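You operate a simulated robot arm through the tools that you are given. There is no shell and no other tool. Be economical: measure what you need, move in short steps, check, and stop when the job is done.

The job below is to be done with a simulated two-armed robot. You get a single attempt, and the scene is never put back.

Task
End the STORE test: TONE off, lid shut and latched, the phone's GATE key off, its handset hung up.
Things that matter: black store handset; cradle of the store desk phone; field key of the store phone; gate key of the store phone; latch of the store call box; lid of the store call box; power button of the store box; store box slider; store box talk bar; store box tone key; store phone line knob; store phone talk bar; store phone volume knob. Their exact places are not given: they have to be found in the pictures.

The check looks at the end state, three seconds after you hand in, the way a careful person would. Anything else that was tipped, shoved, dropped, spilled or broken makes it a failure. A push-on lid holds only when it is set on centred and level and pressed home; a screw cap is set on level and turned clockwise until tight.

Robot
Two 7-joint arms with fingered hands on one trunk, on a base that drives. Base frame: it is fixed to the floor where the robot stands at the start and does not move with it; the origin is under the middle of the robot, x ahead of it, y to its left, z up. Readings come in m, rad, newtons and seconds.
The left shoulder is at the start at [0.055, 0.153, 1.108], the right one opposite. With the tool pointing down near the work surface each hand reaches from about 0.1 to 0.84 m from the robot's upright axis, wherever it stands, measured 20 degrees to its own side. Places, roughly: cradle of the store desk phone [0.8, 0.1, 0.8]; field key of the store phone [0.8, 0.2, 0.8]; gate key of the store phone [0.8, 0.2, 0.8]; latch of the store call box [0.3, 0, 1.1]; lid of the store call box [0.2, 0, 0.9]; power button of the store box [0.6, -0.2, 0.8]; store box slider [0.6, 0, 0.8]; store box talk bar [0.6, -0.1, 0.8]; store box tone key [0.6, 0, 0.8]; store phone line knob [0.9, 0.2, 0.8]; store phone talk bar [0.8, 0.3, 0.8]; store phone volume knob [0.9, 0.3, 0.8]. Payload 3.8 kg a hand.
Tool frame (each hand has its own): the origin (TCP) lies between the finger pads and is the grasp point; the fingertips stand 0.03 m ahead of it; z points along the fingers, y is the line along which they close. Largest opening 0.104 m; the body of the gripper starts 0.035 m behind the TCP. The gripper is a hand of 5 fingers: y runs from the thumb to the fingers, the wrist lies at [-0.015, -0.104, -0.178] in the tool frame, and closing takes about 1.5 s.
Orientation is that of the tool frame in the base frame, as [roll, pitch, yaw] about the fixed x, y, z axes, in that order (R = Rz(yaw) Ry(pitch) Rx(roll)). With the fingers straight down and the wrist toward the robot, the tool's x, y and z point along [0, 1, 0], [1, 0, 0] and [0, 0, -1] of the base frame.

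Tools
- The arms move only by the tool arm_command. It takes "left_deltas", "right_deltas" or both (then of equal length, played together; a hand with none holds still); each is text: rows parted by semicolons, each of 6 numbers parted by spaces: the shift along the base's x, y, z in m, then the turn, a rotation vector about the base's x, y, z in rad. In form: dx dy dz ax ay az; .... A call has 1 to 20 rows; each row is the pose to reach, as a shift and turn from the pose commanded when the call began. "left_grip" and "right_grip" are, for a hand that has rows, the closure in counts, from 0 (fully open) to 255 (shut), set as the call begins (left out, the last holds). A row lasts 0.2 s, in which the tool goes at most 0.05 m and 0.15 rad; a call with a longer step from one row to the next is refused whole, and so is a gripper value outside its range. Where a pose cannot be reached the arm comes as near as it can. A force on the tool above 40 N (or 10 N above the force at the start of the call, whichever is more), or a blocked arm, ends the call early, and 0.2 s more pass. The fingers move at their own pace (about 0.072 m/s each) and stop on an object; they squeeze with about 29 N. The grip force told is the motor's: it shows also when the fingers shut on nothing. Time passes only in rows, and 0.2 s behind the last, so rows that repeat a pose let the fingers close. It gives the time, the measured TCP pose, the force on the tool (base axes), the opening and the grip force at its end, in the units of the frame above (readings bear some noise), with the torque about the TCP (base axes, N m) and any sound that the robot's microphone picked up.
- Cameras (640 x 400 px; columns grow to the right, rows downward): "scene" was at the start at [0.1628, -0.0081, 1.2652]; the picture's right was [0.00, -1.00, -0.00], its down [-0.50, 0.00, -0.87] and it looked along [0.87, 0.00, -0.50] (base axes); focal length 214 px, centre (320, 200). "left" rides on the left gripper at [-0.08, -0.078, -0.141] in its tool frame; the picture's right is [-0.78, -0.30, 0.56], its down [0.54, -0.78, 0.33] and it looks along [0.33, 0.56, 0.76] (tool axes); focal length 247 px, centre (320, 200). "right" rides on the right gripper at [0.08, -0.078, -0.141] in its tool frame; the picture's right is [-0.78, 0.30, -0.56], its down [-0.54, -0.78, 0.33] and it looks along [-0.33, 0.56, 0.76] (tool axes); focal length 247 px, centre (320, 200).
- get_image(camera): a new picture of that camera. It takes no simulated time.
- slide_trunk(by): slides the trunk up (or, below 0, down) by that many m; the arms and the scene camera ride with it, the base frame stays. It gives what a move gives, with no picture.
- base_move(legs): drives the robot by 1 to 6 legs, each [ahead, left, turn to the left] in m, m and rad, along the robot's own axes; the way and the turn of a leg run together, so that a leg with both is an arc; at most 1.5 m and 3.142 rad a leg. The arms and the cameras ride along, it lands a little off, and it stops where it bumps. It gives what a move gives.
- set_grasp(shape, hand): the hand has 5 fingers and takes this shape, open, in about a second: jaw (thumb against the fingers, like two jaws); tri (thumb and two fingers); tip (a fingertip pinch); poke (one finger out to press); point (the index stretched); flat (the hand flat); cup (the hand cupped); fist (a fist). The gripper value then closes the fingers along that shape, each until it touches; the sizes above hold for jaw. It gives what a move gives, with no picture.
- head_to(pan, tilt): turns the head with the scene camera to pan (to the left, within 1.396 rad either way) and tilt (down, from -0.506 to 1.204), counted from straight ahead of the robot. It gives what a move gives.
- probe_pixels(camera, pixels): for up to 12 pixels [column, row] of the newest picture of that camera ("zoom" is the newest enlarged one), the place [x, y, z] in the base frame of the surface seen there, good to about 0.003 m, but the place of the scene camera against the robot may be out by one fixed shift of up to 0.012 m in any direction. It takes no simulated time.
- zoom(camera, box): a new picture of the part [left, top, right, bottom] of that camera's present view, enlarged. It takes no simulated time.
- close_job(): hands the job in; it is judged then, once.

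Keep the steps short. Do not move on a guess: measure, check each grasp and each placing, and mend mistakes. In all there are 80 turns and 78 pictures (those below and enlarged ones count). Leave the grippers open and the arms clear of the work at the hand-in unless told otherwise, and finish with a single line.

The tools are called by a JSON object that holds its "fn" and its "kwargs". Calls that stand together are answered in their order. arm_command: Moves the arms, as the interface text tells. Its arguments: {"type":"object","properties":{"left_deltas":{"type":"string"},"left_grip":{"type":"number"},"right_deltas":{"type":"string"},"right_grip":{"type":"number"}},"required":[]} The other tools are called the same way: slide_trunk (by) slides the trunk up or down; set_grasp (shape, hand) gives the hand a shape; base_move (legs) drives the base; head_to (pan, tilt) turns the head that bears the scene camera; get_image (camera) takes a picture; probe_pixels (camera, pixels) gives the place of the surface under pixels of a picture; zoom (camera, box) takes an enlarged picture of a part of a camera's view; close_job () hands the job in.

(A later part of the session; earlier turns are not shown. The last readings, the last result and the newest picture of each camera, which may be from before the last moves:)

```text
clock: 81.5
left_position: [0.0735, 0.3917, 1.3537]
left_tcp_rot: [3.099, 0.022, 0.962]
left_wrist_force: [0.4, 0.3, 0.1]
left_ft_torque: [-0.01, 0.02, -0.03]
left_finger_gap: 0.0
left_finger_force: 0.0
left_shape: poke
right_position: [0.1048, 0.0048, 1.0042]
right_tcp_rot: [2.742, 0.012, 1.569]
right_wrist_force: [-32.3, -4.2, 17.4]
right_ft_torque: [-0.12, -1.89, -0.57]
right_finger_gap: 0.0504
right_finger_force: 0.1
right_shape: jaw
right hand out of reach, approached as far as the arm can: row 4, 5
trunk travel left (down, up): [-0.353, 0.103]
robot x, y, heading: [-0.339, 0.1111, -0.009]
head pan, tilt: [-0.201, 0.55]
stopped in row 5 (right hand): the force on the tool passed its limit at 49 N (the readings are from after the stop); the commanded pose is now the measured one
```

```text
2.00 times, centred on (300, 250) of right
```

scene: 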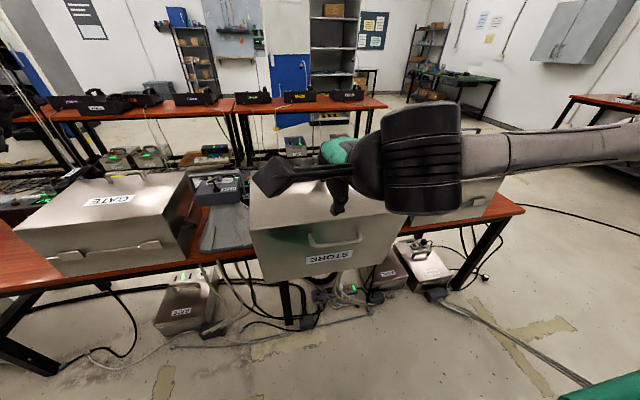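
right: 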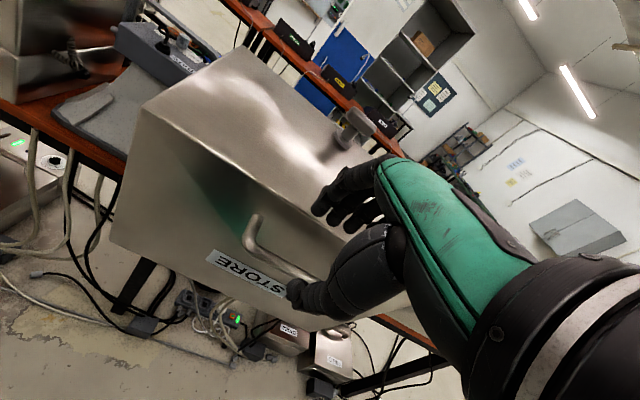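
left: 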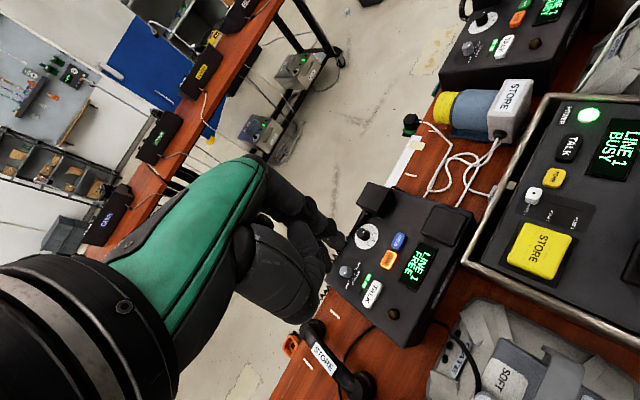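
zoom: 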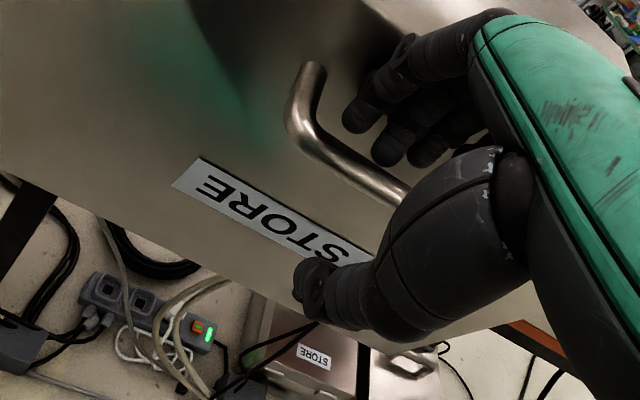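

The knuckles touched the lid's top edge. The fingers do fit the loop, but more forward tilt (~0.8 rad) is needed. I'll retreat, back off 5 cm, and re-tilt.

{"fn": "arm_command", "kwargs": {"right_deltas": "-0.010 -0.002 0.01 0 0 0; -0.016 -0.004 0.03 0 0 0; -0.02 -0.006 0.05 0 0 0; -0.024 -0.01 0.07 0 0 0"}}

{"fn": "base_move", "kwargs": {"legs": [[-0.05, 0, 0]]}}

{"fn": "arm_command", "kwargs": {"right_deltas": "0.005 0 0 0 -0.08 0; 0.008 0 -0.005 0 -0.16 0; 0.01 0 -0.01 0 -0.24 0; 0.012 0 -0.015 0 -0.32 0; 0.014 0 -0.02 0 -0.4 0; 0.014 0 -0.025 0 -0.4 0"}}

{"fn": "get_image", "kwargs": {"camera": "right"}}

```text
clock: 82.5
left_position: [0.0794, 0.3927, 1.3518]
left_tcp_rot: [3.104, 0.026, 0.963]
left_wrist_force: [0.3, 0.3, -0.4]
left_ft_torque: [0.02, -0.02, -0.01]
left_finger_gap: 0.0
left_finger_force: 0.0
left_shape: poke
right_position: [0.0875, -0.0054, 1.0718]
right_tcp_rot: [2.745, 0.014, 1.567]
right_wrist_force: [0.5, -0.8, -0.6]
right_ft_torque: [-0.02, -0.02, 0.01]
right_finger_gap: 0.0532
right_finger_force: 0.0
right_shape: jaw
trunk travel left (down, up): [-0.353, 0.103]
robot x, y, heading: [-0.3379, 0.1092, -0.009]
head pan, tilt: [-0.201, 0.55]
```

```text
clock: 83.4
left_position: [0.0416, 0.3941, 1.3487]
left_tcp_rot: [3.11, 0.03, 0.964]
left_wrist_force: [0.7, 0.1, -0.2]
left_ft_torque: [-0.02, 0.07, -0.04]
left_finger_gap: 0.0001
left_finger_force: 0.0
left_shape: poke
right_position: [0.0468, -0.0052, 1.0666]
right_tcp_rot: [2.751, 0.013, 1.567]
right_wrist_force: [0.9, 0.7, 0.8]
right_ft_torque: [0.01, 0.09, -0.01]
right_finger_gap: 0.0531
right_finger_force: 0.0
right_shape: jaw
trunk travel left (down, up): [-0.353, 0.103]
robot x, y, heading: [-0.3903, 0.1103, -0.008]
head pan, tilt: [-0.201, 0.55]
```

```text
clock: 84.8
left_position: [0.0318, 0.3926, 1.3517]
left_tcp_rot: [3.103, 0.025, 0.965]
left_wrist_force: [0.4, -0.2, -0.6]
left_ft_torque: [0.02, 0.03, -0.01]
left_finger_gap: 0.0
left_finger_force: 0.0
left_shape: poke
right_position: [0.044, 0.0483, 1.0762]
right_tcp_rot: [2.346, 0.012, 1.559]
right_wrist_force: [1.0, 0.3, 0.1]
right_ft_torque: [0.03, -0.02, 0.02]
right_finger_gap: 0.0533
right_finger_force: 0.1
right_shape: jaw
right hand out of reach, approached as far as the arm can: row 2, 3, 4, 5, 6
trunk travel left (down, up): [-0.353, 0.103]
robot x, y, heading: [-0.3886, 0.1098, -0.008]
head pan, tilt: [-0.201, 0.55]
```

```text
22 pictures are left
```

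right: 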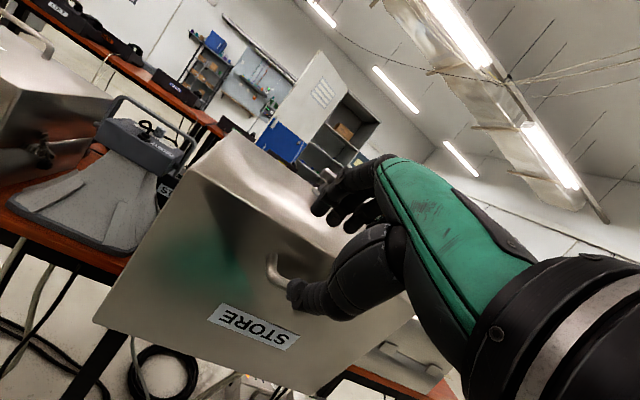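

Too much tilt at this distance. 0.6 rad is a compromise that still clears the edge. I'll go to its pre-grasp point.

{"fn": "arm_command", "kwargs": {"right_deltas": "0.006 -0.01 -0.004 0 0.05 0; 0.012 -0.02 -0.008 0 0.1 0; 0.016 -0.032 -0.012 0 0.15 0; 0.019 -0.044 -0.018 0 0.2 0; 0.019 -0.054 -0.018 0 0.2 0; 0.019 -0.054 -0.018 0 0.2 0"}}

```text
clock: 86.2
left_position: [0.0314, 0.3931, 1.3521]
left_tcp_rot: [3.103, 0.025, 0.964]
left_wrist_force: [-0.6, 0.2, 0.6]
left_ft_torque: [0.0, 0.02, -0.02]
left_finger_gap: 0.0001
left_finger_force: 0.1
left_shape: poke
right_position: [0.0622, 0.016, 1.0727]
right_tcp_rot: [2.549, 0.015, 1.561]
right_wrist_force: [-0.1, 0.0, 0.2]
right_ft_torque: [0.0, -0.03, 0.01]
right_finger_gap: 0.0535
right_finger_force: 0.1
right_shape: jaw
right hand out of reach, approached as far as the arm can: row 1, 2, 3, 4, 5, 6
trunk travel left (down, up): [-0.353, 0.103]
robot x, y, heading: [-0.3842, 0.1101, -0.008]
head pan, tilt: [-0.201, 0.55]
```

It's just short in y (an outward limit). I'll shift the base right 3 cm so the arm is less outward, then slide in.

{"fn": "base_move", "kwargs": {"legs": [[0, -0.03, 0]]}}

{"fn": "arm_command", "kwargs": {"right_deltas": "0.0 0.004 -0.01 0 0 0; 0.01 0.006 -0.025 0 0 0; 0.02 0.006 -0.04 0 0 0; 0.03 0.006 -0.055 0 0 0"}}

{"fn": "zoom", "kwargs": {"camera": "right", "box": [200, 150, 400, 350]}}

```text
clock: 87.0
left_position: [0.0319, 0.3723, 1.3507]
left_tcp_rot: [3.099, 0.034, 0.966]
left_wrist_force: [0.5, 0.1, 0.4]
left_ft_torque: [-0.06, -0.01, -0.04]
left_finger_gap: 0.0
left_finger_force: 0.1
left_shape: poke
right_position: [0.0611, -0.0069, 1.0712]
right_tcp_rot: [2.547, 0.019, 1.564]
right_wrist_force: [-0.6, 0.3, -0.7]
right_ft_torque: [-0.03, 0.0, -0.01]
right_finger_gap: 0.0533
right_finger_force: 0.2
right_shape: jaw
trunk travel left (down, up): [-0.353, 0.103]
robot x, y, heading: [-0.3892, 0.0843, -0.007]
head pan, tilt: [-0.201, 0.55]
```

```text
clock: 88.0
left_position: [0.0319, 0.3628, 1.3511]
left_tcp_rot: [3.106, 0.026, 0.964]
left_wrist_force: [0.0, 0.2, -0.6]
left_ft_torque: [0.02, 0.02, 0.0]
left_finger_gap: 0.0
left_finger_force: 0.0
left_shape: poke
right_position: [0.093, 0.0098, 1.027]
right_tcp_rot: [2.552, 0.014, 1.558]
right_wrist_force: [-0.5, -0.4, 0.0]
right_ft_torque: [0.01, 0.0, 0.0]
right_finger_gap: 0.0531
right_finger_force: 0.0
right_shape: jaw
right hand out of reach, approached as far as the arm can: row 2, 3, 4
trunk travel left (down, up): [-0.353, 0.103]
robot x, y, heading: [-0.3903, 0.0844, -0.008]
head pan, tilt: [-0.201, 0.55]
```

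```text
2.00 times, centred on (300, 250) of right
```

zoom: 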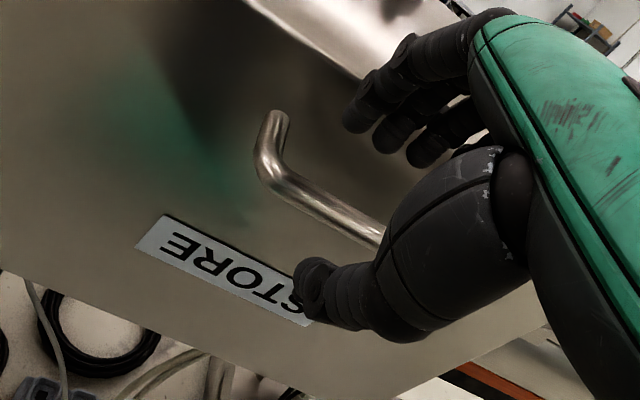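

The arm is at its fold limit, so I'll finish the approach with base and trunk instead: base +1 cm ahead and 1.5 cm right, trunk −3 cm.

{"fn": "base_move", "kwargs": {"legs": [[0.01, -0.015, 0]]}}

{"fn": "slide_trunk", "kwargs": {"by": -0.03}}

{"fn": "zoom", "kwargs": {"camera": "right", "box": [200, 150, 400, 350]}}

```text
clock: 88.8
left_position: [0.0387, 0.3549, 1.3523]
left_tcp_rot: [3.099, 0.028, 0.965]
left_wrist_force: [0.1, 0.0, 0.0]
left_ft_torque: [-0.05, -0.03, 0.0]
left_finger_gap: 0.0001
left_finger_force: 0.1
left_shape: poke
right_position: [0.0992, -0.0007, 1.0289]
right_tcp_rot: [2.549, 0.02, 1.558]
right_wrist_force: [-0.3, 0.7, -0.5]
right_ft_torque: [-0.04, 0.0, 0.0]
right_finger_gap: 0.0531
right_finger_force: 0.0
right_shape: jaw
trunk travel left (down, up): [-0.353, 0.103]
robot x, y, heading: [-0.3788, 0.0653, -0.008]
head pan, tilt: [-0.201, 0.55]
```

```text
clock: 89.5
left_position: [0.0414, 0.3518, 1.3219]
left_tcp_rot: [3.103, 0.028, 0.966]
left_wrist_force: [0.6, 0.6, -0.4]
left_ft_torque: [0.0, 0.01, 0.02]
left_finger_gap: 0.0002
left_finger_force: 0.1
left_shape: poke
right_position: [0.1025, -0.0031, 0.998]
right_tcp_rot: [2.551, 0.015, 1.559]
right_wrist_force: [0.5, 0.1, -0.4]
right_ft_torque: [0.03, -0.02, 0.0]
right_finger_gap: 0.0534
right_finger_force: 0.2
right_shape: jaw
trunk travel left (down, up): [-0.323, 0.133]
robot x, y, heading: [-0.3723, 0.0676, -0.009]
head pan, tilt: [-0.201, 0.55]
```

```text
2.00 times, centred on (300, 250) of right
```

zoom: 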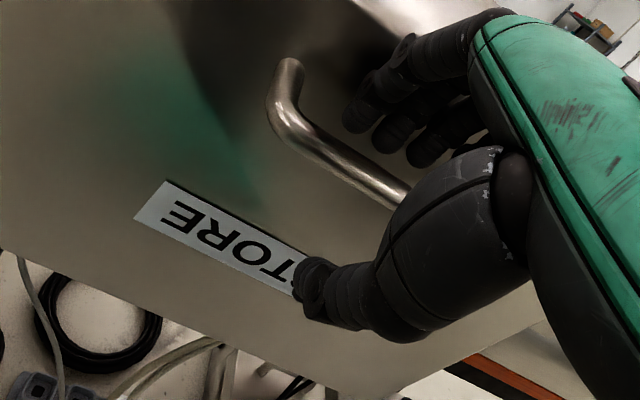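

No contact, and the bar lies between fingers and thumb. I'll lower 8 mm more and close.

{"fn": "slide_trunk", "kwargs": {"by": -0.008}}

{"fn": "arm_command", "kwargs": {"right_deltas": "0 0 0 0 0 0; 0 0 0 0 0 0; 0 0 0 0 0 0; 0 0 0 0 0 0; 0 0 0 0 0 0; 0 0 0 0 0 0; 0 0 0 0 0 0", "right_grip": 255}}

{"fn": "zoom", "kwargs": {"camera": "right", "box": [200, 150, 400, 350]}}

```text
clock: 90.1
left_position: [0.0418, 0.3514, 1.3129]
left_tcp_rot: [3.103, 0.028, 0.966]
left_wrist_force: [0.2, -0.1, 0.2]
left_ft_torque: [-0.01, 0.01, -0.02]
left_finger_gap: 0.0
left_finger_force: 0.0
left_shape: poke
right_position: [0.1021, -0.003, 0.9907]
right_tcp_rot: [2.551, 0.016, 1.559]
right_wrist_force: [-0.3, -0.3, 0.3]
right_ft_torque: [-0.01, -0.02, 0.02]
right_finger_gap: 0.0533
right_finger_force: 0.1
right_shape: jaw
trunk travel left (down, up): [-0.315, 0.141]
robot x, y, heading: [-0.3765, 0.0656, -0.01]
head pan, tilt: [-0.201, 0.55]
```

```text
clock: 91.7
left_position: [0.0426, 0.3491, 1.3135]
left_tcp_rot: [3.106, 0.029, 0.966]
left_wrist_force: [0.1, 0.2, -0.8]
left_ft_torque: [0.02, -0.02, 0.03]
left_finger_gap: 0.0
left_finger_force: 0.1
left_shape: poke
right_position: [0.1024, -0.0045, 0.9881]
right_tcp_rot: [2.553, 0.017, 1.558]
right_wrist_force: [5.1, 0.5, -3.2]
right_ft_torque: [-0.09, 0.03, 0.11]
right_finger_gap: 0.0117
right_finger_force: 29.1
right_shape: jaw
trunk travel left (down, up): [-0.315, 0.141]
robot x, y, heading: [-0.3785, 0.0676, -0.007]
head pan, tilt: [-0.201, 0.55]
```

```text
2.00 times, centred on (300, 250) of right
```

zoom: 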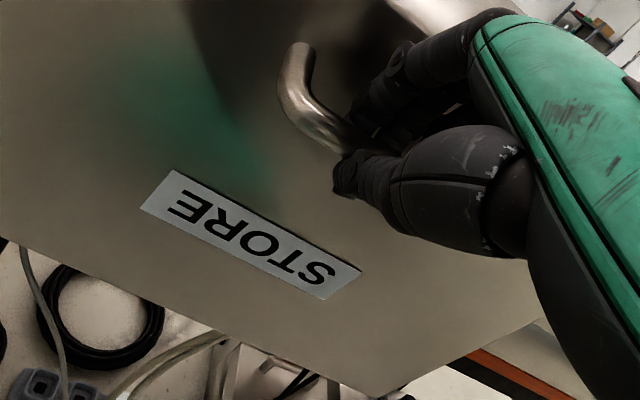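

Bar gripped (gap 0.0117 m). Starting the lid along its arc in small steps.

{"fn": "arm_command", "kwargs": {"right_deltas": "0.0117 0 0.0158 0 0 0; 0.0244 0 0.0308 0 0 0; 0.0380 0 0.0450 0 0 0; 0.0524 0 0.0583 0 0 0; 0.0675 0 0.0707 0 0 0; 0.0835 0 0.0821 0 0 0"}}

{"fn": "get_image", "kwargs": {"camera": "right"}}

```text
clock: 93.1
left_position: [0.0419, 0.3506, 1.3133]
left_tcp_rot: [3.104, 0.028, 0.965]
left_wrist_force: [0.5, -0.1, 0.9]
left_ft_torque: [0.0, 0.0, 0.0]
left_finger_gap: 0.0
left_finger_force: 0.1
left_shape: poke
right_position: [0.1836, -0.0035, 1.0706]
right_tcp_rot: [2.553, 0.017, 1.557]
right_wrist_force: [-3.3, 2.0, -6.7]
right_ft_torque: [-0.04, 0.26, 0.2]
right_finger_gap: 0.0097
right_finger_force: 28.9
right_shape: jaw
trunk travel left (down, up): [-0.315, 0.141]
robot x, y, heading: [-0.3795, 0.0651, -0.006]
head pan, tilt: [-0.201, 0.55]
```

```text
18 pictures are left
```

right: 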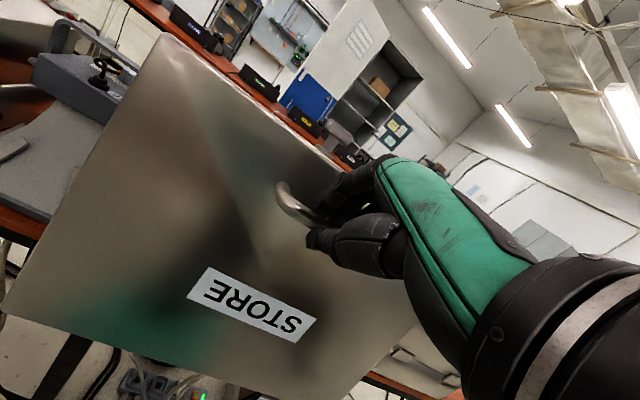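

The lid follows with small forces. Continuing to near the top of the arc.

{"fn": "arm_command", "kwargs": {"right_deltas": "0.0166 0 0.0105 0 0 0; 0.0338 0 0.0199 0 0 0; 0.0515 0 0.0283 0 0 0; 0.0697 0 0.0355 0 0 0; 0.0883 0 0.0417 0 0 0; 0.1073 0 0.0467 0 0 0; 0.1238 0 0.0500 0 0 0; 0.1348 0 0.0518 0 0 0"}}

{"fn": "base_move", "kwargs": {"legs": [[0.08, 0, 0]]}}

```text
clock: 94.9
left_position: [0.0403, 0.3511, 1.3135]
left_tcp_rot: [3.103, 0.028, 0.966]
left_wrist_force: [0.3, 0.5, -1.0]
left_ft_torque: [0.0, 0.01, 0.0]
left_finger_gap: 0.0
left_finger_force: 0.1
left_shape: poke
right_position: [0.3205, -0.0032, 1.1235]
right_tcp_rot: [2.552, 0.016, 1.557]
right_wrist_force: [-1.9, 2.2, -2.4]
right_ft_torque: [-0.2, 0.14, 0.17]
right_finger_gap: 0.0095
right_finger_force: 28.4
right_shape: jaw
trunk travel left (down, up): [-0.315, 0.141]
robot x, y, heading: [-0.3777, 0.0662, -0.003]
head pan, tilt: [-0.201, 0.55]
```

```text
clock: 96.0
left_position: [0.1177, 0.3508, 1.3136]
left_tcp_rot: [3.1, 0.026, 0.966]
left_wrist_force: [-0.8, 0.0, 0.0]
left_ft_torque: [0.03, 0.02, 0.0]
left_finger_gap: 0.0001
left_finger_force: 0.1
left_shape: poke
right_position: [0.3968, -0.0046, 1.1243]
right_tcp_rot: [2.552, 0.016, 1.559]
right_wrist_force: [-1.7, 0.6, -1.2]
right_ft_torque: [-0.16, 0.02, 0.17]
right_finger_gap: 0.0097
right_finger_force: 29.1
right_shape: jaw
trunk travel left (down, up): [-0.315, 0.141]
robot x, y, heading: [-0.2947, 0.0665, -0.01]
head pan, tilt: [-0.201, 0.55]
```

Base step went smoothly. I'll ratchet once more: arm back along the arc, base forward again.

{"fn": "arm_command", "kwargs": {"right_deltas": "-0.026 0 0.0015 0 0 0; -0.052 0 0.001 0 0 0; -0.077 0 -0.0015 0 0 0; -0.077 0 -0.0015 0 0 0"}}

{"fn": "base_move", "kwargs": {"legs": [[0.085, 0, 0]]}}

```text
clock: 97.0
left_position: [0.1202, 0.3515, 1.3129]
left_tcp_rot: [3.103, 0.027, 0.968]
left_wrist_force: [-0.2, -0.6, -0.8]
left_ft_torque: [0.0, 0.0, -0.02]
left_finger_gap: 0.0
left_finger_force: 0.1
left_shape: poke
right_position: [0.3209, -0.0053, 1.1205]
right_tcp_rot: [2.558, 0.017, 1.56]
right_wrist_force: [-1.5, 0.6, -8.3]
right_ft_torque: [-0.12, 0.12, 0.15]
right_finger_gap: 0.0094
right_finger_force: 29.0
right_shape: jaw
trunk travel left (down, up): [-0.315, 0.141]
robot x, y, heading: [-0.297, 0.0684, -0.008]
head pan, tilt: [-0.201, 0.55]
```

```text
clock: 98.1
left_position: [0.2013, 0.3495, 1.315]
left_tcp_rot: [3.101, 0.025, 0.966]
left_wrist_force: [0.0, 0.1, -0.1]
left_ft_torque: [-0.05, 0.02, -0.02]
left_finger_gap: 0.0
left_finger_force: 0.1
left_shape: poke
right_position: [0.4019, -0.0042, 1.1231]
right_tcp_rot: [2.554, 0.018, 1.558]
right_wrist_force: [-1.9, 1.6, -4.8]
right_ft_torque: [-0.12, 0.1, 0.2]
right_finger_gap: 0.0089
right_finger_force: 29.5
right_shape: jaw
trunk travel left (down, up): [-0.315, 0.141]
robot x, y, heading: [-0.2142, 0.0632, -0.007]
head pan, tilt: [-0.201, 0.55]
```

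Now lowering the lid along the arc to about 10° from shut.

{"fn": "arm_command", "kwargs": {"right_deltas": "0.0191 0 -0.0028 0 0 0; 0.0411 0 -0.0074 0 0 0; 0.0626 0 -0.0136 0 0 0; 0.0836 0 -0.0213 0 0 0; 0.1041 0 -0.0304 0 0 0; 0.1239 0 -0.0409 0 0 0; 0.1429 0 -0.0528 0 0 0; 0.1429 0 -0.0528 0 0 0"}}

{"fn": "get_image", "kwargs": {"camera": "scene"}}

```text
clock: 99.9
left_position: [0.203, 0.3491, 1.3133]
left_tcp_rot: [3.103, 0.025, 0.966]
left_wrist_force: [-0.7, 0.5, -0.1]
left_ft_torque: [-0.01, -0.03, 0.02]
left_finger_gap: 0.0
left_finger_force: 0.1
left_shape: poke
right_position: [0.548, -0.0049, 1.0665]
right_tcp_rot: [2.551, 0.019, 1.556]
right_wrist_force: [10.8, -0.3, 11.7]
right_ft_torque: [-0.11, -0.21, 0.1]
right_finger_gap: 0.0104
right_finger_force: 29.0
right_shape: jaw
trunk travel left (down, up): [-0.315, 0.141]
robot x, y, heading: [-0.2156, 0.0608, -0.005]
head pan, tilt: [-0.201, 0.55]
```

```text
17 pictures are left
```

scene: 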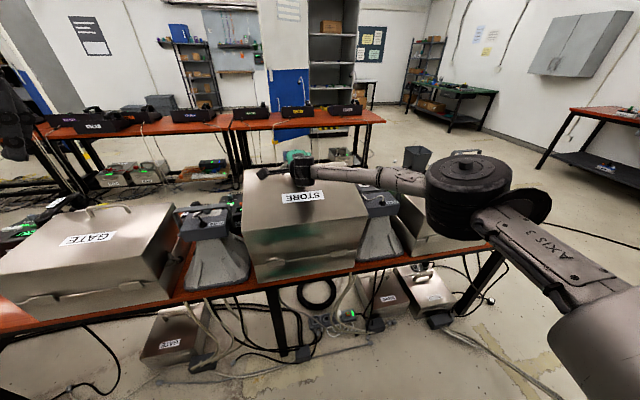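

Lid is nearly shut. Continuing down until it seats.

{"fn": "arm_command", "kwargs": {"right_deltas": "0.0105 0 -0.006 0 0 0; 0.0205 0 -0.0125 0 0 0; 0.0285 0 -0.019 0 0 0; 0.0355 0 -0.025 0 0 0; 0.0425 0 -0.0315 0 0 0; 0.049 0 -0.038 0 0 0"}}

{"fn": "get_image", "kwargs": {"camera": "scene"}}

```text
clock: 101.3
left_position: [0.2027, 0.349, 1.3138]
left_tcp_rot: [3.103, 0.028, 0.966]
left_wrist_force: [0.5, 0.0, -0.3]
left_ft_torque: [-0.03, -0.02, -0.04]
left_finger_gap: 0.0001
left_finger_force: 0.1
left_shape: poke
right_position: [0.5904, -0.0031, 1.0355]
right_tcp_rot: [2.558, 0.016, 1.563]
right_wrist_force: [8.9, -1.5, 5.4]
right_ft_torque: [-0.03, 0.01, 0.1]
right_finger_gap: 0.01
right_finger_force: 29.0
right_shape: jaw
right hand out of reach, approached as far as the arm can: row 6
trunk travel left (down, up): [-0.315, 0.141]
robot x, y, heading: [-0.2194, 0.0647, -0.005]
head pan, tilt: [-0.201, 0.55]
```

```text
16 pictures are left
```

scene: 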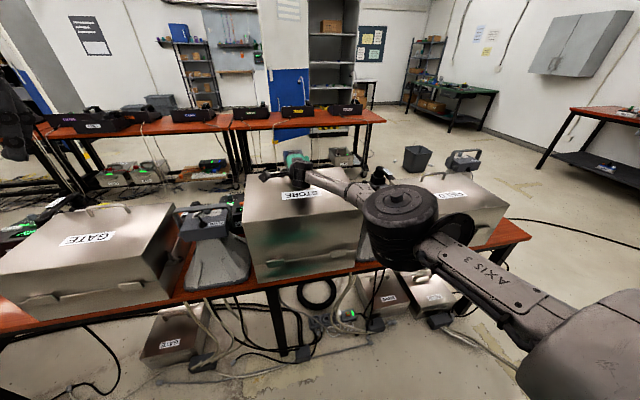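

Almost shut by the angle. I'll measure the panel's level.

{"fn": "probe_pixels", "kwargs": {"camera": "scene", "pixels": [[260, 190], [260, 215], [300, 215], [350, 205], [265, 178], [256, 222], [310, 205], [260, 270], [320, 262], [330, 195]]}}

```text
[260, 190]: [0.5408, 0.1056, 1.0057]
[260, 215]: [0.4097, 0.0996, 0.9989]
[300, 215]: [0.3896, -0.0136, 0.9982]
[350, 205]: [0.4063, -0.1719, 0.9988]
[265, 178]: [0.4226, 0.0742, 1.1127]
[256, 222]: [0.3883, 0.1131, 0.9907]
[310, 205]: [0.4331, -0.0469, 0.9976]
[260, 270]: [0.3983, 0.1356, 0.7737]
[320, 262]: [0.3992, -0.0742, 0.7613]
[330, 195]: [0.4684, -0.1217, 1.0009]
```

About 2° open still. I'll release the bar so it seats, lift away, and look.

{"fn": "arm_command", "kwargs": {"right_deltas": "0.004 0 -0.004 0 0 0; 0.004 0 -0.004 0 0 0; 0.004 0 -0.004 0 0 0; 0.004 0 -0.004 0 0 0; 0.004 0 -0.004 0 0 0; 0.004 0 -0.004 0 0 0", "right_grip": 100}}

{"fn": "arm_command", "kwargs": {"right_deltas": "-0.01 0 0.015 0 0 0; -0.025 0 0.04 0 0 0; -0.04 0 0.065 0 0 0; -0.06 0 0.10 0 0.05 0; -0.08 0 0.14 0 0.15 0; -0.10 0 0.17 0 0.25 0; -0.13 0 0.20 0 0.35 0; -0.16 0 0.22 0 0.45 0; -0.18 0 0.22 0 0.55 0; -0.18 0 0.22 0 0.58 0"}}

{"fn": "base_move", "kwargs": {"legs": [[0.3, 0, 0]]}}

{"fn": "set_grasp", "kwargs": {"hand": "right", "shape": "poke"}}

{"fn": "get_image", "kwargs": {"camera": "right"}}

```text
clock: 102.7
left_position: [0.2021, 0.3498, 1.3138]
left_tcp_rot: [3.1, 0.027, 0.965]
left_wrist_force: [0.6, 1.2, -0.5]
left_ft_torque: [-0.04, 0.0, 0.02]
left_finger_gap: 0.0002
left_finger_force: 0.0
left_shape: poke
right_position: [0.589, -0.0028, 1.0347]
right_tcp_rot: [2.554, 0.017, 1.561]
right_wrist_force: [6.7, 1.5, 14.7]
right_ft_torque: [0.03, -0.18, 0.03]
right_finger_gap: 0.0543
right_finger_force: 0.0
right_shape: jaw
trunk travel left (down, up): [-0.315, 0.141]
robot x, y, heading: [-0.215, 0.0664, -0.007]
head pan, tilt: [-0.201, 0.55]
```

```text
clock: 104.9
left_position: [0.2038, 0.3496, 1.3137]
left_tcp_rot: [3.104, 0.027, 0.967]
left_wrist_force: [0.0, -0.6, 0.3]
left_ft_torque: [0.0, -0.02, -0.01]
left_finger_gap: 0.0
left_finger_force: 0.1
left_shape: poke
right_position: [0.4128, -0.0042, 1.2519]
right_tcp_rot: [3.139, 0.019, 1.572]
right_wrist_force: [-0.9, 0.2, -0.3]
right_ft_torque: [0.02, 0.02, 0.0]
right_finger_gap: 0.0632
right_finger_force: 0.1
right_shape: jaw
trunk travel left (down, up): [-0.315, 0.141]
robot x, y, heading: [-0.2154, 0.0665, -0.013]
head pan, tilt: [-0.201, 0.55]
```

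```text
clock: 106.9
left_position: [0.5015, 0.3481, 1.3151]
left_tcp_rot: [3.102, 0.024, 0.967]
left_wrist_force: [0.1, 0.3, -0.3]
left_ft_torque: [-0.01, 0.01, 0.03]
left_finger_gap: 0.0002
left_finger_force: 0.0
left_shape: poke
right_position: [0.7137, -0.0047, 1.253]
right_tcp_rot: [3.135, 0.02, 1.573]
right_wrist_force: [0.3, -0.8, -0.3]
right_ft_torque: [0.03, -0.02, -0.04]
right_finger_gap: 0.0631
right_finger_force: 0.1
right_shape: jaw
trunk travel left (down, up): [-0.315, 0.141]
robot x, y, heading: [0.0875, 0.068, -0.001]
head pan, tilt: [-0.201, 0.55]
```

```text
clock: 107.8
left_position: [0.5028, 0.3476, 1.3143]
left_tcp_rot: [3.104, 0.026, 0.968]
left_wrist_force: [-1.0, 0.2, 0.5]
left_ft_torque: [0.0, 0.01, 0.02]
left_finger_gap: 0.0001
left_finger_force: 0.0
left_shape: poke
right_position: [0.7138, -0.0058, 1.2516]
right_tcp_rot: [3.137, 0.02, 1.572]
right_wrist_force: [0.2, -1.2, 0.9]
right_ft_torque: [0.03, -0.01, 0.02]
right_finger_gap: 0.0
right_finger_force: 0.0
right_shape: poke
trunk travel left (down, up): [-0.315, 0.141]
robot x, y, heading: [0.0885, 0.0639, -0.005]
head pan, tilt: [-0.201, 0.55]
```

```text
15 pictures are left
```

right: 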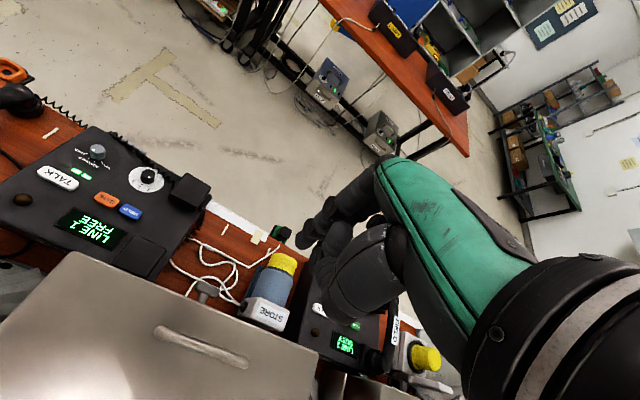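

The lid is down. The latch T shows just past the far lid edge near (205,290). I'll zoom in and measure it and the lid.

{"fn": "zoom", "kwargs": {"camera": "right", "box": [140, 250, 280, 340]}}

{"fn": "probe_pixels", "kwargs": {"camera": "right", "pixels": [[205, 287], [198, 285], [213, 290], [205, 297], [205, 305], [75, 255], [310, 348], [180, 335], [100, 330], [60, 370], [245, 360], [300, 244]]}}

```text
4.44 times, centred on (210, 295) of right
```

zoom: 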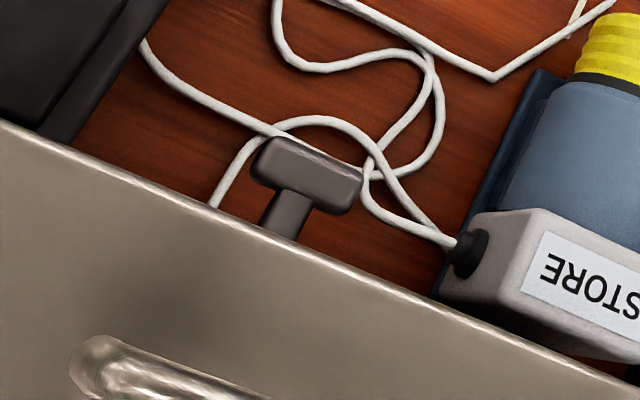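

```text
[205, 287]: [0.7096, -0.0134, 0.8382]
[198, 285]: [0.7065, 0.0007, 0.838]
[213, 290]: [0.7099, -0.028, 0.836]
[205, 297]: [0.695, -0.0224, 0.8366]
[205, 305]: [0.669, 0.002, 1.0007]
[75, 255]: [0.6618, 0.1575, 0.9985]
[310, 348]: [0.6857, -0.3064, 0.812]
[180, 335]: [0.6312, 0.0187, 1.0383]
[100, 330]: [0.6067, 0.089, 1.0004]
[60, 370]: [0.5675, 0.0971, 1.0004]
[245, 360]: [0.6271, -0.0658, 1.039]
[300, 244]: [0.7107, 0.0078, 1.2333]
```

The lid top is level at 1.000 — shut. The T-bar centre is (0.709, −0.0135, 0.838) and lies horizontal. I'll raise the trunk, tilt the fingertip slightly back so the wrist clears the lid and handle, and come down above the bar's +y end.

{"fn": "slide_trunk", "kwargs": {"by": 0.1}}

{"fn": "arm_command", "kwargs": {"right_deltas": "0.002 0 -0.04 0 0.05 0; 0.004 0 -0.08 0 0.1 0; 0.006 0.001 -0.12 0 0.15 0; 0.008 0.002 -0.16 0 0.2 0; 0.008 0.002 -0.20 0 0.25 0; 0.008 0.002 -0.24 0 0.3 0; 0.008 0.002 -0.28 0 0.35 0; 0.008 0.002 -0.32 0 0.35 0; 0.008 0.002 -0.36 0 0.35 0; 0.008 0.002 -0.40 0 0.35 0; 0.008 0.002 -0.44 0 0.35 0; 0.008 0.002 -0.46 0 0.35 0; 0.008 0.002 -0.46 0 0.35 0"}}

{"fn": "zoom", "kwargs": {"camera": "right", "box": [180, 160, 380, 300]}}

```text
clock: 109.1
left_position: [0.5045, 0.3467, 1.414]
left_tcp_rot: [3.102, 0.025, 0.968]
left_wrist_force: [0.0, 0.8, -0.5]
left_ft_torque: [0.01, 0.0, 0.0]
left_finger_gap: 0.0
left_finger_force: 0.0
left_shape: poke
right_position: [0.7149, -0.0059, 1.3521]
right_tcp_rot: [3.136, 0.019, 1.572]
right_wrist_force: [0.2, 0.4, 0.7]
right_ft_torque: [-0.02, 0.01, 0.0]
right_finger_gap: 0.0
right_finger_force: 0.0
right_shape: poke
trunk travel left (down, up): [-0.415, 0.041]
robot x, y, heading: [0.0831, 0.0649, -0.004]
head pan, tilt: [-0.201, 0.55]
```

```text
clock: 111.9
left_position: [0.5072, 0.3474, 1.413]
left_tcp_rot: [3.104, 0.027, 0.968]
left_wrist_force: [0.6, 0.3, 0.1]
left_ft_torque: [-0.03, 0.01, -0.03]
left_finger_gap: 0.0001
left_finger_force: 0.0
left_shape: poke
right_position: [0.7029, -0.0095, 0.9191]
right_tcp_rot: [-2.797, 0.018, 1.579]
right_wrist_force: [22.2, 1.7, 8.7]
right_ft_torque: [-0.02, 1.31, -0.04]
right_finger_gap: 0.0003
right_finger_force: 0.1
right_shape: poke
right hand out of reach, approached as far as the arm can: row 9, 10, 11, 12, 13
trunk travel left (down, up): [-0.415, 0.041]
robot x, y, heading: [0.0875, 0.0633, -0.005]
head pan, tilt: [-0.201, 0.55]
```

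```text
2.86 times, centred on (280, 230) of right
```

zoom: 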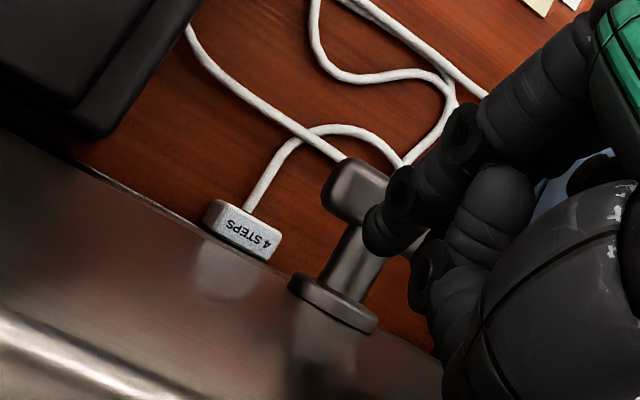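

The curled fingers brush the lid wall because reach fell short. I'll drive 5 cm forward (away from the wall) and then set the position.

{"fn": "base_move", "kwargs": {"legs": [[0.06, 0, 0]]}}

{"fn": "arm_command", "kwargs": {"right_deltas": "-0.01 0.002 0 0 0 0; -0.025 0.004 -0.005 0 0 0; -0.035 0.006 -0.01 0 0 0; -0.035 0.006 -0.02 0 0 0; -0.035 0.006 -0.028 0 0 0"}}

{"fn": "zoom", "kwargs": {"camera": "right", "box": [180, 160, 380, 300]}}

{"fn": "probe_pixels", "kwargs": {"camera": "zoom", "pixels": [[370, 235], [345, 190], [375, 175], [340, 210], [395, 230], [400, 255], [340, 270], [430, 290]]}}

```text
clock: 113.0
left_position: [0.5421, 0.3467, 1.4137]
left_tcp_rot: [3.103, 0.028, 0.969]
left_wrist_force: [0.4, 0.5, -0.1]
left_ft_torque: [-0.01, 0.01, -0.04]
left_finger_gap: 0.0
left_finger_force: 0.1
left_shape: poke
right_position: [0.736, -0.0076, 0.9169]
right_tcp_rot: [-2.793, 0.018, 1.582]
right_wrist_force: [0.7, 0.3, -0.8]
right_ft_torque: [0.0, 0.02, 0.01]
right_finger_gap: 0.0
right_finger_force: 0.0
right_shape: poke
trunk travel left (down, up): [-0.415, 0.041]
robot x, y, heading: [0.1266, 0.0636, -0.001]
head pan, tilt: [-0.201, 0.55]
stopped in leg 1: the robot was blocked; the commanded pose is now the measured one
```

```text
clock: 114.2
left_position: [0.5455, 0.3487, 1.4129]
left_tcp_rot: [3.104, 0.031, 0.969]
left_wrist_force: [-0.6, 0.8, -0.3]
left_ft_torque: [-0.01, -0.01, -0.01]
left_finger_gap: 0.0
left_finger_force: 0.2
left_shape: poke
right_position: [0.7062, -0.0015, 0.8913]
right_tcp_rot: [-2.797, 0.019, 1.58]
right_wrist_force: [33.5, -0.6, 11.1]
right_ft_torque: [0.0, 1.94, 0.04]
right_finger_gap: 0.0
right_finger_force: 0.1
right_shape: poke
trunk travel left (down, up): [-0.415, 0.041]
robot x, y, heading: [0.1192, 0.061, -0.007]
head pan, tilt: [-0.201, 0.55]
```

```text
2.86 times, centred on (280, 230) of right
```

zoom: 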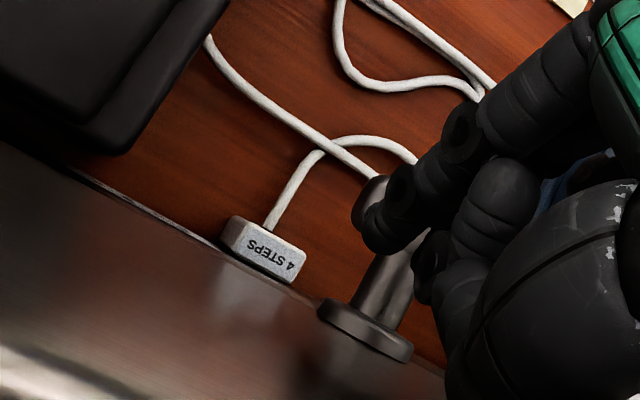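

```text
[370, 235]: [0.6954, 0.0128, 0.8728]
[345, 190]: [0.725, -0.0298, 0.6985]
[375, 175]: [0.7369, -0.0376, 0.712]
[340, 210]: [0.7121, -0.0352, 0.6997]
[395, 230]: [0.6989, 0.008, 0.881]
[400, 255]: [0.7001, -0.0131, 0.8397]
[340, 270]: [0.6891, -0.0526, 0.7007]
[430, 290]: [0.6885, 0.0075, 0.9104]
```

I overcorrected into the wall (33 N). I'll move back out in +x and recheck.

{"fn": "arm_command", "kwargs": {"right_deltas": "0.012 -0.001 0.002 0 0 0; 0.024 -0.002 0.002 0 0 0; 0.024 -0.002 0.002 0 0 0"}}

{"fn": "base_move", "kwargs": {"legs": [[-0.008, 0, 0]]}}

{"fn": "zoom", "kwargs": {"camera": "right", "box": [200, 170, 360, 290]}}

{"fn": "probe_pixels", "kwargs": {"camera": "right", "pixels": [[303, 240], [308, 243], [312, 236], [305, 230], [300, 226], [318, 250]]}}

```text
clock: 115.0
left_position: [0.542, 0.347, 1.4129]
left_tcp_rot: [3.103, 0.028, 0.97]
left_wrist_force: [-0.8, 1.1, -0.7]
left_ft_torque: [0.01, 0.01, 0.0]
left_finger_gap: 0.0
left_finger_force: 0.0
left_shape: poke
right_position: [0.7248, -0.0037, 0.8904]
right_tcp_rot: [-2.789, 0.019, 1.583]
right_wrist_force: [0.9, 0.5, 0.6]
right_ft_torque: [-0.01, 0.03, 0.03]
right_finger_gap: 0.0
right_finger_force: 0.1
right_shape: poke
trunk travel left (down, up): [-0.415, 0.041]
robot x, y, heading: [0.1215, 0.0627, -0.005]
head pan, tilt: [-0.201, 0.55]
```

```text
clock: 115.7
left_position: [0.535, 0.347, 1.4128]
left_tcp_rot: [3.105, 0.029, 0.97]
left_wrist_force: [0.7, -0.5, -0.1]
left_ft_torque: [-0.03, 0.03, -0.04]
left_finger_gap: 0.0
left_finger_force: 0.2
left_shape: poke
right_position: [0.7187, -0.0048, 0.8923]
right_tcp_rot: [-2.792, 0.018, 1.583]
right_wrist_force: [0.1, -0.2, -0.7]
right_ft_torque: [0.01, 0.0, -0.01]
right_finger_gap: 0.0002
right_finger_force: 0.0
right_shape: poke
trunk travel left (down, up): [-0.415, 0.041]
robot x, y, heading: [0.1151, 0.0593, -0.003]
head pan, tilt: [-0.201, 0.55]
```

```text
3.33 times, centred on (280, 230) of right
```

zoom: 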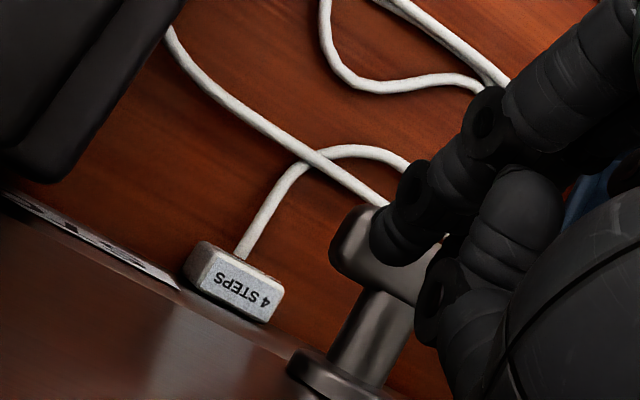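

```text
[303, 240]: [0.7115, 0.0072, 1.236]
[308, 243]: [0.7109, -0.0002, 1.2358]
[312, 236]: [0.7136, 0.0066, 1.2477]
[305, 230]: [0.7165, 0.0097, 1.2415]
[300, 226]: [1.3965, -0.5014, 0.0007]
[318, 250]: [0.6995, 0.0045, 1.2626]
```

The tip is above the +y half of the bar with no contact. I'll press down slowly.

{"fn": "arm_command", "kwargs": {"right_deltas": "0.002 0.002 -0.012 0 0 0; 0.002 0.002 -0.02 0 0 0; 0.002 0.002 -0.026 0 0 0; 0.002 0.002 -0.031 0 0 0; 0.002 0.002 -0.036 0 0 0; 0.002 0.002 -0.041 0 0 0; 0.002 0.002 -0.046 0 0 0"}}

{"fn": "zoom", "kwargs": {"camera": "right", "box": [200, 170, 360, 290]}}

```text
clock: 116.7
left_position: [0.5338, 0.3493, 1.4128]
left_tcp_rot: [3.103, 0.027, 0.97]
left_wrist_force: [0.4, 0.4, 1.0]
left_ft_torque: [0.06, -0.01, 0.06]
left_finger_gap: 0.0002
left_finger_force: 0.0
left_shape: poke
right_position: [0.7154, -0.0027, 0.8795]
right_tcp_rot: [-2.812, 0.014, 1.585]
right_wrist_force: [5.9, 3.7, 0.4]
right_ft_torque: [-0.34, 0.67, -0.04]
right_finger_gap: 0.0
right_finger_force: 0.1
right_shape: poke
right hand out of reach, approached as far as the arm can: row 1, 2, 3, 4, 5
trunk travel left (down, up): [-0.415, 0.041]
robot x, y, heading: [0.1156, 0.0609, -0.003]
head pan, tilt: [-0.201, 0.55]
stopped in row 5 (right hand): the force on the tool passed its limit at 56 N (the readings are from after the stop); the commanded pose is now the measured one
```

```text
3.33 times, centred on (280, 230) of right
```

zoom: 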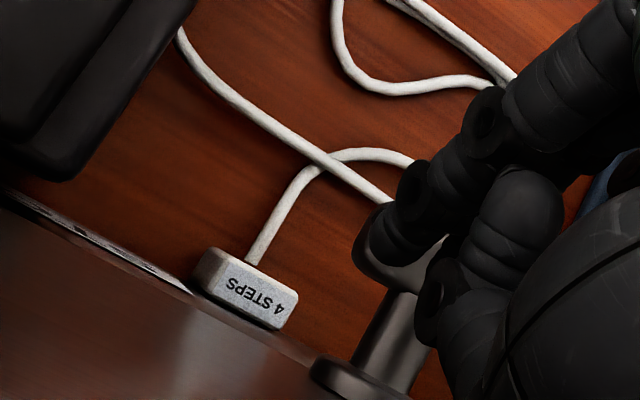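

Over 50 N stopped it without the bar turning. I need to see what touched, so I'll look with the scene camera.

{"fn": "head_to", "kwargs": {"pan": -0.1, "tilt": 0.8}}

{"fn": "zoom", "kwargs": {"camera": "scene", "box": [220, 40, 520, 240]}}

```text
clock: 117.5
left_position: [0.533, 0.3475, 1.4138]
left_tcp_rot: [3.104, 0.03, 0.971]
left_wrist_force: [-1.5, -0.3, -0.3]
left_ft_torque: [-0.05, 0.02, 0.0]
left_finger_gap: 0.0001
left_finger_force: 0.0
left_shape: poke
right_position: [0.7157, -0.0023, 0.881]
right_tcp_rot: [-2.812, 0.015, 1.583]
right_wrist_force: [5.9, 3.0, 3.9]
right_ft_torque: [-0.33, 0.87, -0.02]
right_finger_gap: 0.0
right_finger_force: 0.2
right_shape: poke
trunk travel left (down, up): [-0.415, 0.041]
robot x, y, heading: [0.1119, 0.0644, -0.003]
head pan, tilt: [-0.099, 0.799]
```

```text
2.00 times, centred on (370, 140) of scene
```

zoom: 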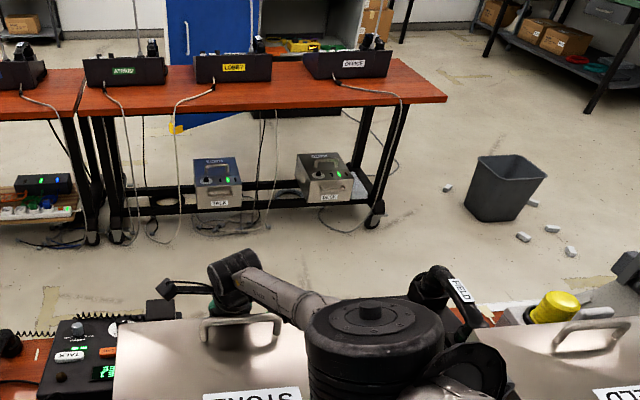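

{"fn": "probe_pixels", "kwargs": {"camera": "zoom", "pixels": [[290, 300], [250, 265], [235, 262], [370, 305], [370, 370], [320, 320], [315, 380], [240, 320], [280, 345], [440, 370], [225, 300], [300, 370]]}}

```text
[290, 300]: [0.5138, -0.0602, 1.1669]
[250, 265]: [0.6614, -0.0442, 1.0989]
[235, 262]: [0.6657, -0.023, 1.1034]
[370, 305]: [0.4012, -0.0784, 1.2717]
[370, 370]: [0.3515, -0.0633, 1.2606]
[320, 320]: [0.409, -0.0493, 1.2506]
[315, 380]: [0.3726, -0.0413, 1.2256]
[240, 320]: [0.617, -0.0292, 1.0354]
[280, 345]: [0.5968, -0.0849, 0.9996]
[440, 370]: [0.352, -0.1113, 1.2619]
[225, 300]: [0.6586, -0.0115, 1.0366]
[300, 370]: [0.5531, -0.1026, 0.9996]
```

The wrist housing is what's blocked by the lid top and handle. I need a longer finger, so I'll lift, stretch the index ("point") and see where its tip is.

{"fn": "arm_command", "kwargs": {"right_deltas": "0.003 0 0.04 0 0 0; 0.003 0 0.08 0 0 0; 0.003 0 0.12 0 0 0; 0.003 0 0.14 0 0 0"}}

{"fn": "set_grasp", "kwargs": {"hand": "right", "shape": "point"}}

{"fn": "get_image", "kwargs": {"camera": "right"}}

{"fn": "probe_pixels", "kwargs": {"camera": "right", "pixels": [[300, 150], [280, 160], [290, 170], [260, 180], [310, 160], [240, 190], [320, 180], [270, 200], [250, 160], [230, 170], [330, 160], [290, 200]]}}

```text
clock: 118.5
left_position: [0.529, 0.3525, 1.4131]
left_tcp_rot: [3.099, 0.029, 0.971]
left_wrist_force: [-0.2, 0.5, -0.5]
left_ft_torque: [-0.01, -0.03, 0.01]
left_finger_gap: 0.0
left_finger_force: 0.1
left_shape: poke
right_position: [0.7159, -0.0014, 1.0222]
right_tcp_rot: [-2.812, 0.02, 1.584]
right_wrist_force: [-0.8, 0.2, 0.0]
right_ft_torque: [-0.06, 0.02, 0.03]
right_finger_gap: 0.0002
right_finger_force: 0.2
right_shape: poke
right hand out of reach, approached as far as the arm can: row 1, 2
trunk travel left (down, up): [-0.415, 0.041]
robot x, y, heading: [0.1174, 0.0632, 0.001]
head pan, tilt: [-0.099, 0.799]
```

```text
clock: 119.4
left_position: [0.5329, 0.3481, 1.4147]
left_tcp_rot: [3.104, 0.026, 0.971]
left_wrist_force: [-0.2, 0.8, -0.3]
left_ft_torque: [-0.03, 0.01, 0.02]
left_finger_gap: 0.0
left_finger_force: 0.2
left_shape: poke
right_position: [0.7166, -0.006, 1.021]
right_tcp_rot: [-2.811, 0.014, 1.584]
right_wrist_force: [0.1, 0.2, 0.3]
right_ft_torque: [0.0, -0.01, -0.01]
right_finger_gap: 0.0
right_finger_force: 0.0
right_shape: point
trunk travel left (down, up): [-0.415, 0.041]
robot x, y, heading: [0.113, 0.0633, -0.002]
head pan, tilt: [-0.099, 0.799]
```

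```text
8 pictures are left
```

right: 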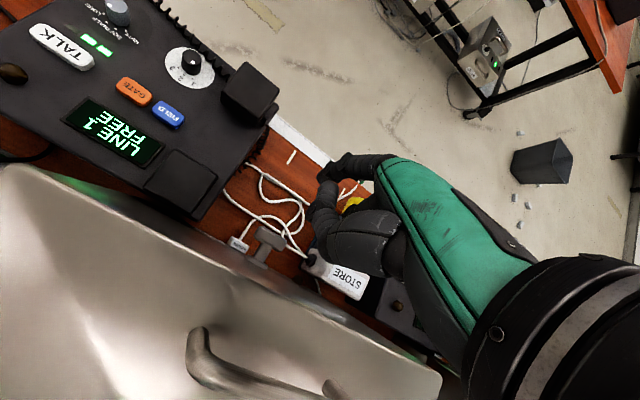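

```text
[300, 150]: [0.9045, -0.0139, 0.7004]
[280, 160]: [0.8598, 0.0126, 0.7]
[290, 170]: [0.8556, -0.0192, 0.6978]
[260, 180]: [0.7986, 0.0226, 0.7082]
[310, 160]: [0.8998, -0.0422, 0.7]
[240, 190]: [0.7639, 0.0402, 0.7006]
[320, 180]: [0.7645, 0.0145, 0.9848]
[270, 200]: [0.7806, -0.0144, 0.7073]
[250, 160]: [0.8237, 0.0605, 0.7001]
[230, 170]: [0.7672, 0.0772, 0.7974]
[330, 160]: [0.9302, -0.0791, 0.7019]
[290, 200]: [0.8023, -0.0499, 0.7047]
```

"Point" gains little. A better way is to bring the base closer and further left (as reached before), so the hand can lean back more with the wrist beyond the lid. Lifting, reshaping to poke and driving there.

{"fn": "arm_command", "kwargs": {"right_deltas": "0 0 0.04 0 0 0; 0 0 0.08 0 0 0; 0 0 0.12 0 0 0; -0.01 0 0.16 0 0 0; -0.02 0 0.20 0 0 0; -0.03 0 0.24 0 0 0"}}

{"fn": "set_grasp", "kwargs": {"hand": "right", "shape": "poke"}}

{"fn": "base_move", "kwargs": {"legs": [[-0.04, 0, 0], [0, 0.22, 0], [0.095, 0, 0]]}}

```text
clock: 120.8
left_position: [0.5303, 0.3483, 1.4146]
left_tcp_rot: [3.102, 0.027, 0.972]
left_wrist_force: [-0.2, 0.1, -0.9]
left_ft_torque: [0.04, 0.01, -0.03]
left_finger_gap: 0.0
left_finger_force: 0.2
left_shape: poke
right_position: [0.6847, -0.0045, 1.2615]
right_tcp_rot: [-2.811, 0.014, 1.584]
right_wrist_force: [-0.7, 0.2, 0.9]
right_ft_torque: [0.03, 0.0, 0.01]
right_finger_gap: 0.0001
right_finger_force: 0.0
right_shape: point
trunk travel left (down, up): [-0.415, 0.041]
robot x, y, heading: [0.111, 0.0612, -0.006]
head pan, tilt: [-0.099, 0.799]
```

```text
clock: 121.7
left_position: [0.5321, 0.3486, 1.4155]
left_tcp_rot: [3.103, 0.026, 0.97]
left_wrist_force: [-0.2, -1.6, -0.7]
left_ft_torque: [0.0, 0.0, 0.02]
left_finger_gap: 0.0002
left_finger_force: 0.1
left_shape: poke
right_position: [0.6862, -0.0054, 1.2596]
right_tcp_rot: [-2.812, 0.014, 1.585]
right_wrist_force: [0.0, 0.8, 0.1]
right_ft_torque: [0.0, -0.01, 0.01]
right_finger_gap: 0.0
right_finger_force: 0.0
right_shape: poke
trunk travel left (down, up): [-0.415, 0.041]
robot x, y, heading: [0.1193, 0.0619, 0.005]
head pan, tilt: [-0.099, 0.799]
```

```text
clock: 124.6
left_position: [0.5725, 0.5619, 1.4146]
left_tcp_rot: [3.104, 0.026, 0.967]
left_wrist_force: [1.0, -1.3, 0.2]
left_ft_torque: [0.01, 0.03, 0.0]
left_finger_gap: 0.0003
left_finger_force: 0.1
left_shape: poke
right_position: [0.7249, 0.2101, 1.26]
right_tcp_rot: [-2.812, 0.01, 1.581]
right_wrist_force: [0.1, -0.4, -0.9]
right_ft_torque: [0.03, 0.05, 0.0]
right_finger_gap: 0.0
right_finger_force: 0.0
right_shape: poke
trunk travel left (down, up): [-0.415, 0.041]
robot x, y, heading: [0.1537, 0.2806, -0.004]
head pan, tilt: [-0.099, 0.799]
stopped in leg 3: the robot was blocked; the commanded pose is now the measured one
```

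Base at (0.154, 0.28), blocked lightly there, which is enough. I'll move the hand over the latch with more back-lean.

{"fn": "arm_command", "kwargs": {"right_deltas": "0.005 -0.04 -0.02 0 0.03 0; 0.005 -0.08 -0.04 0 0.06 0; 0.005 -0.12 -0.06 0 0.09 0; 0.005 -0.16 -0.08 0 0.12 0; 0.005 -0.19 -0.11 0 0.16 0; 0.005 -0.214 -0.14 0 0.2 0; 0.007 -0.214 -0.18 0 0.24 0; 0.007 -0.214 -0.22 0 0.27 0; 0.007 -0.214 -0.26 0 0.27 0; 0.007 -0.214 -0.30 0 0.27 0; 0.007 -0.214 -0.33 0 0.27 0; 0.007 -0.214 -0.33 0 0.27 0"}}

{"fn": "zoom", "kwargs": {"camera": "right", "box": [160, 150, 400, 310]}}

```text
clock: 127.2
left_position: [0.5706, 0.5651, 1.4141]
left_tcp_rot: [3.101, 0.027, 0.968]
left_wrist_force: [0.1, 0.5, 1.1]
left_ft_torque: [0.0, 0.02, -0.03]
left_finger_gap: 0.0
left_finger_force: 0.1
left_shape: poke
right_position: [0.7273, -0.0075, 0.9511]
right_tcp_rot: [-2.543, 0.011, 1.586]
right_wrist_force: [1.2, -0.1, -0.5]
right_ft_torque: [0.0, 0.02, 0.01]
right_finger_gap: 0.0
right_finger_force: 0.1
right_shape: poke
right hand out of reach, approached as far as the arm can: row 11, 12
trunk travel left (down, up): [-0.415, 0.041]
robot x, y, heading: [0.1545, 0.278, -0.009]
head pan, tilt: [-0.099, 0.799]
```

```text
2.50 times, centred on (280, 230) of right
```

zoom: 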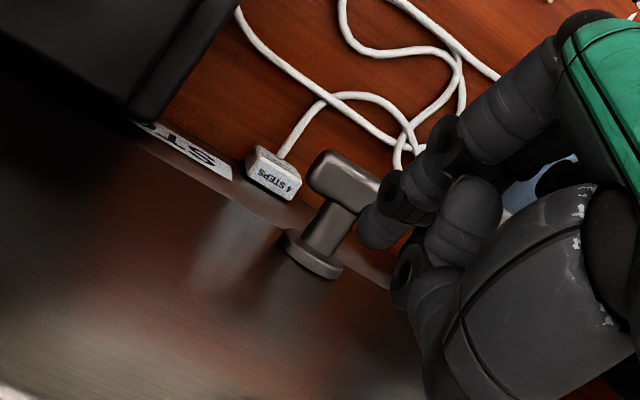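

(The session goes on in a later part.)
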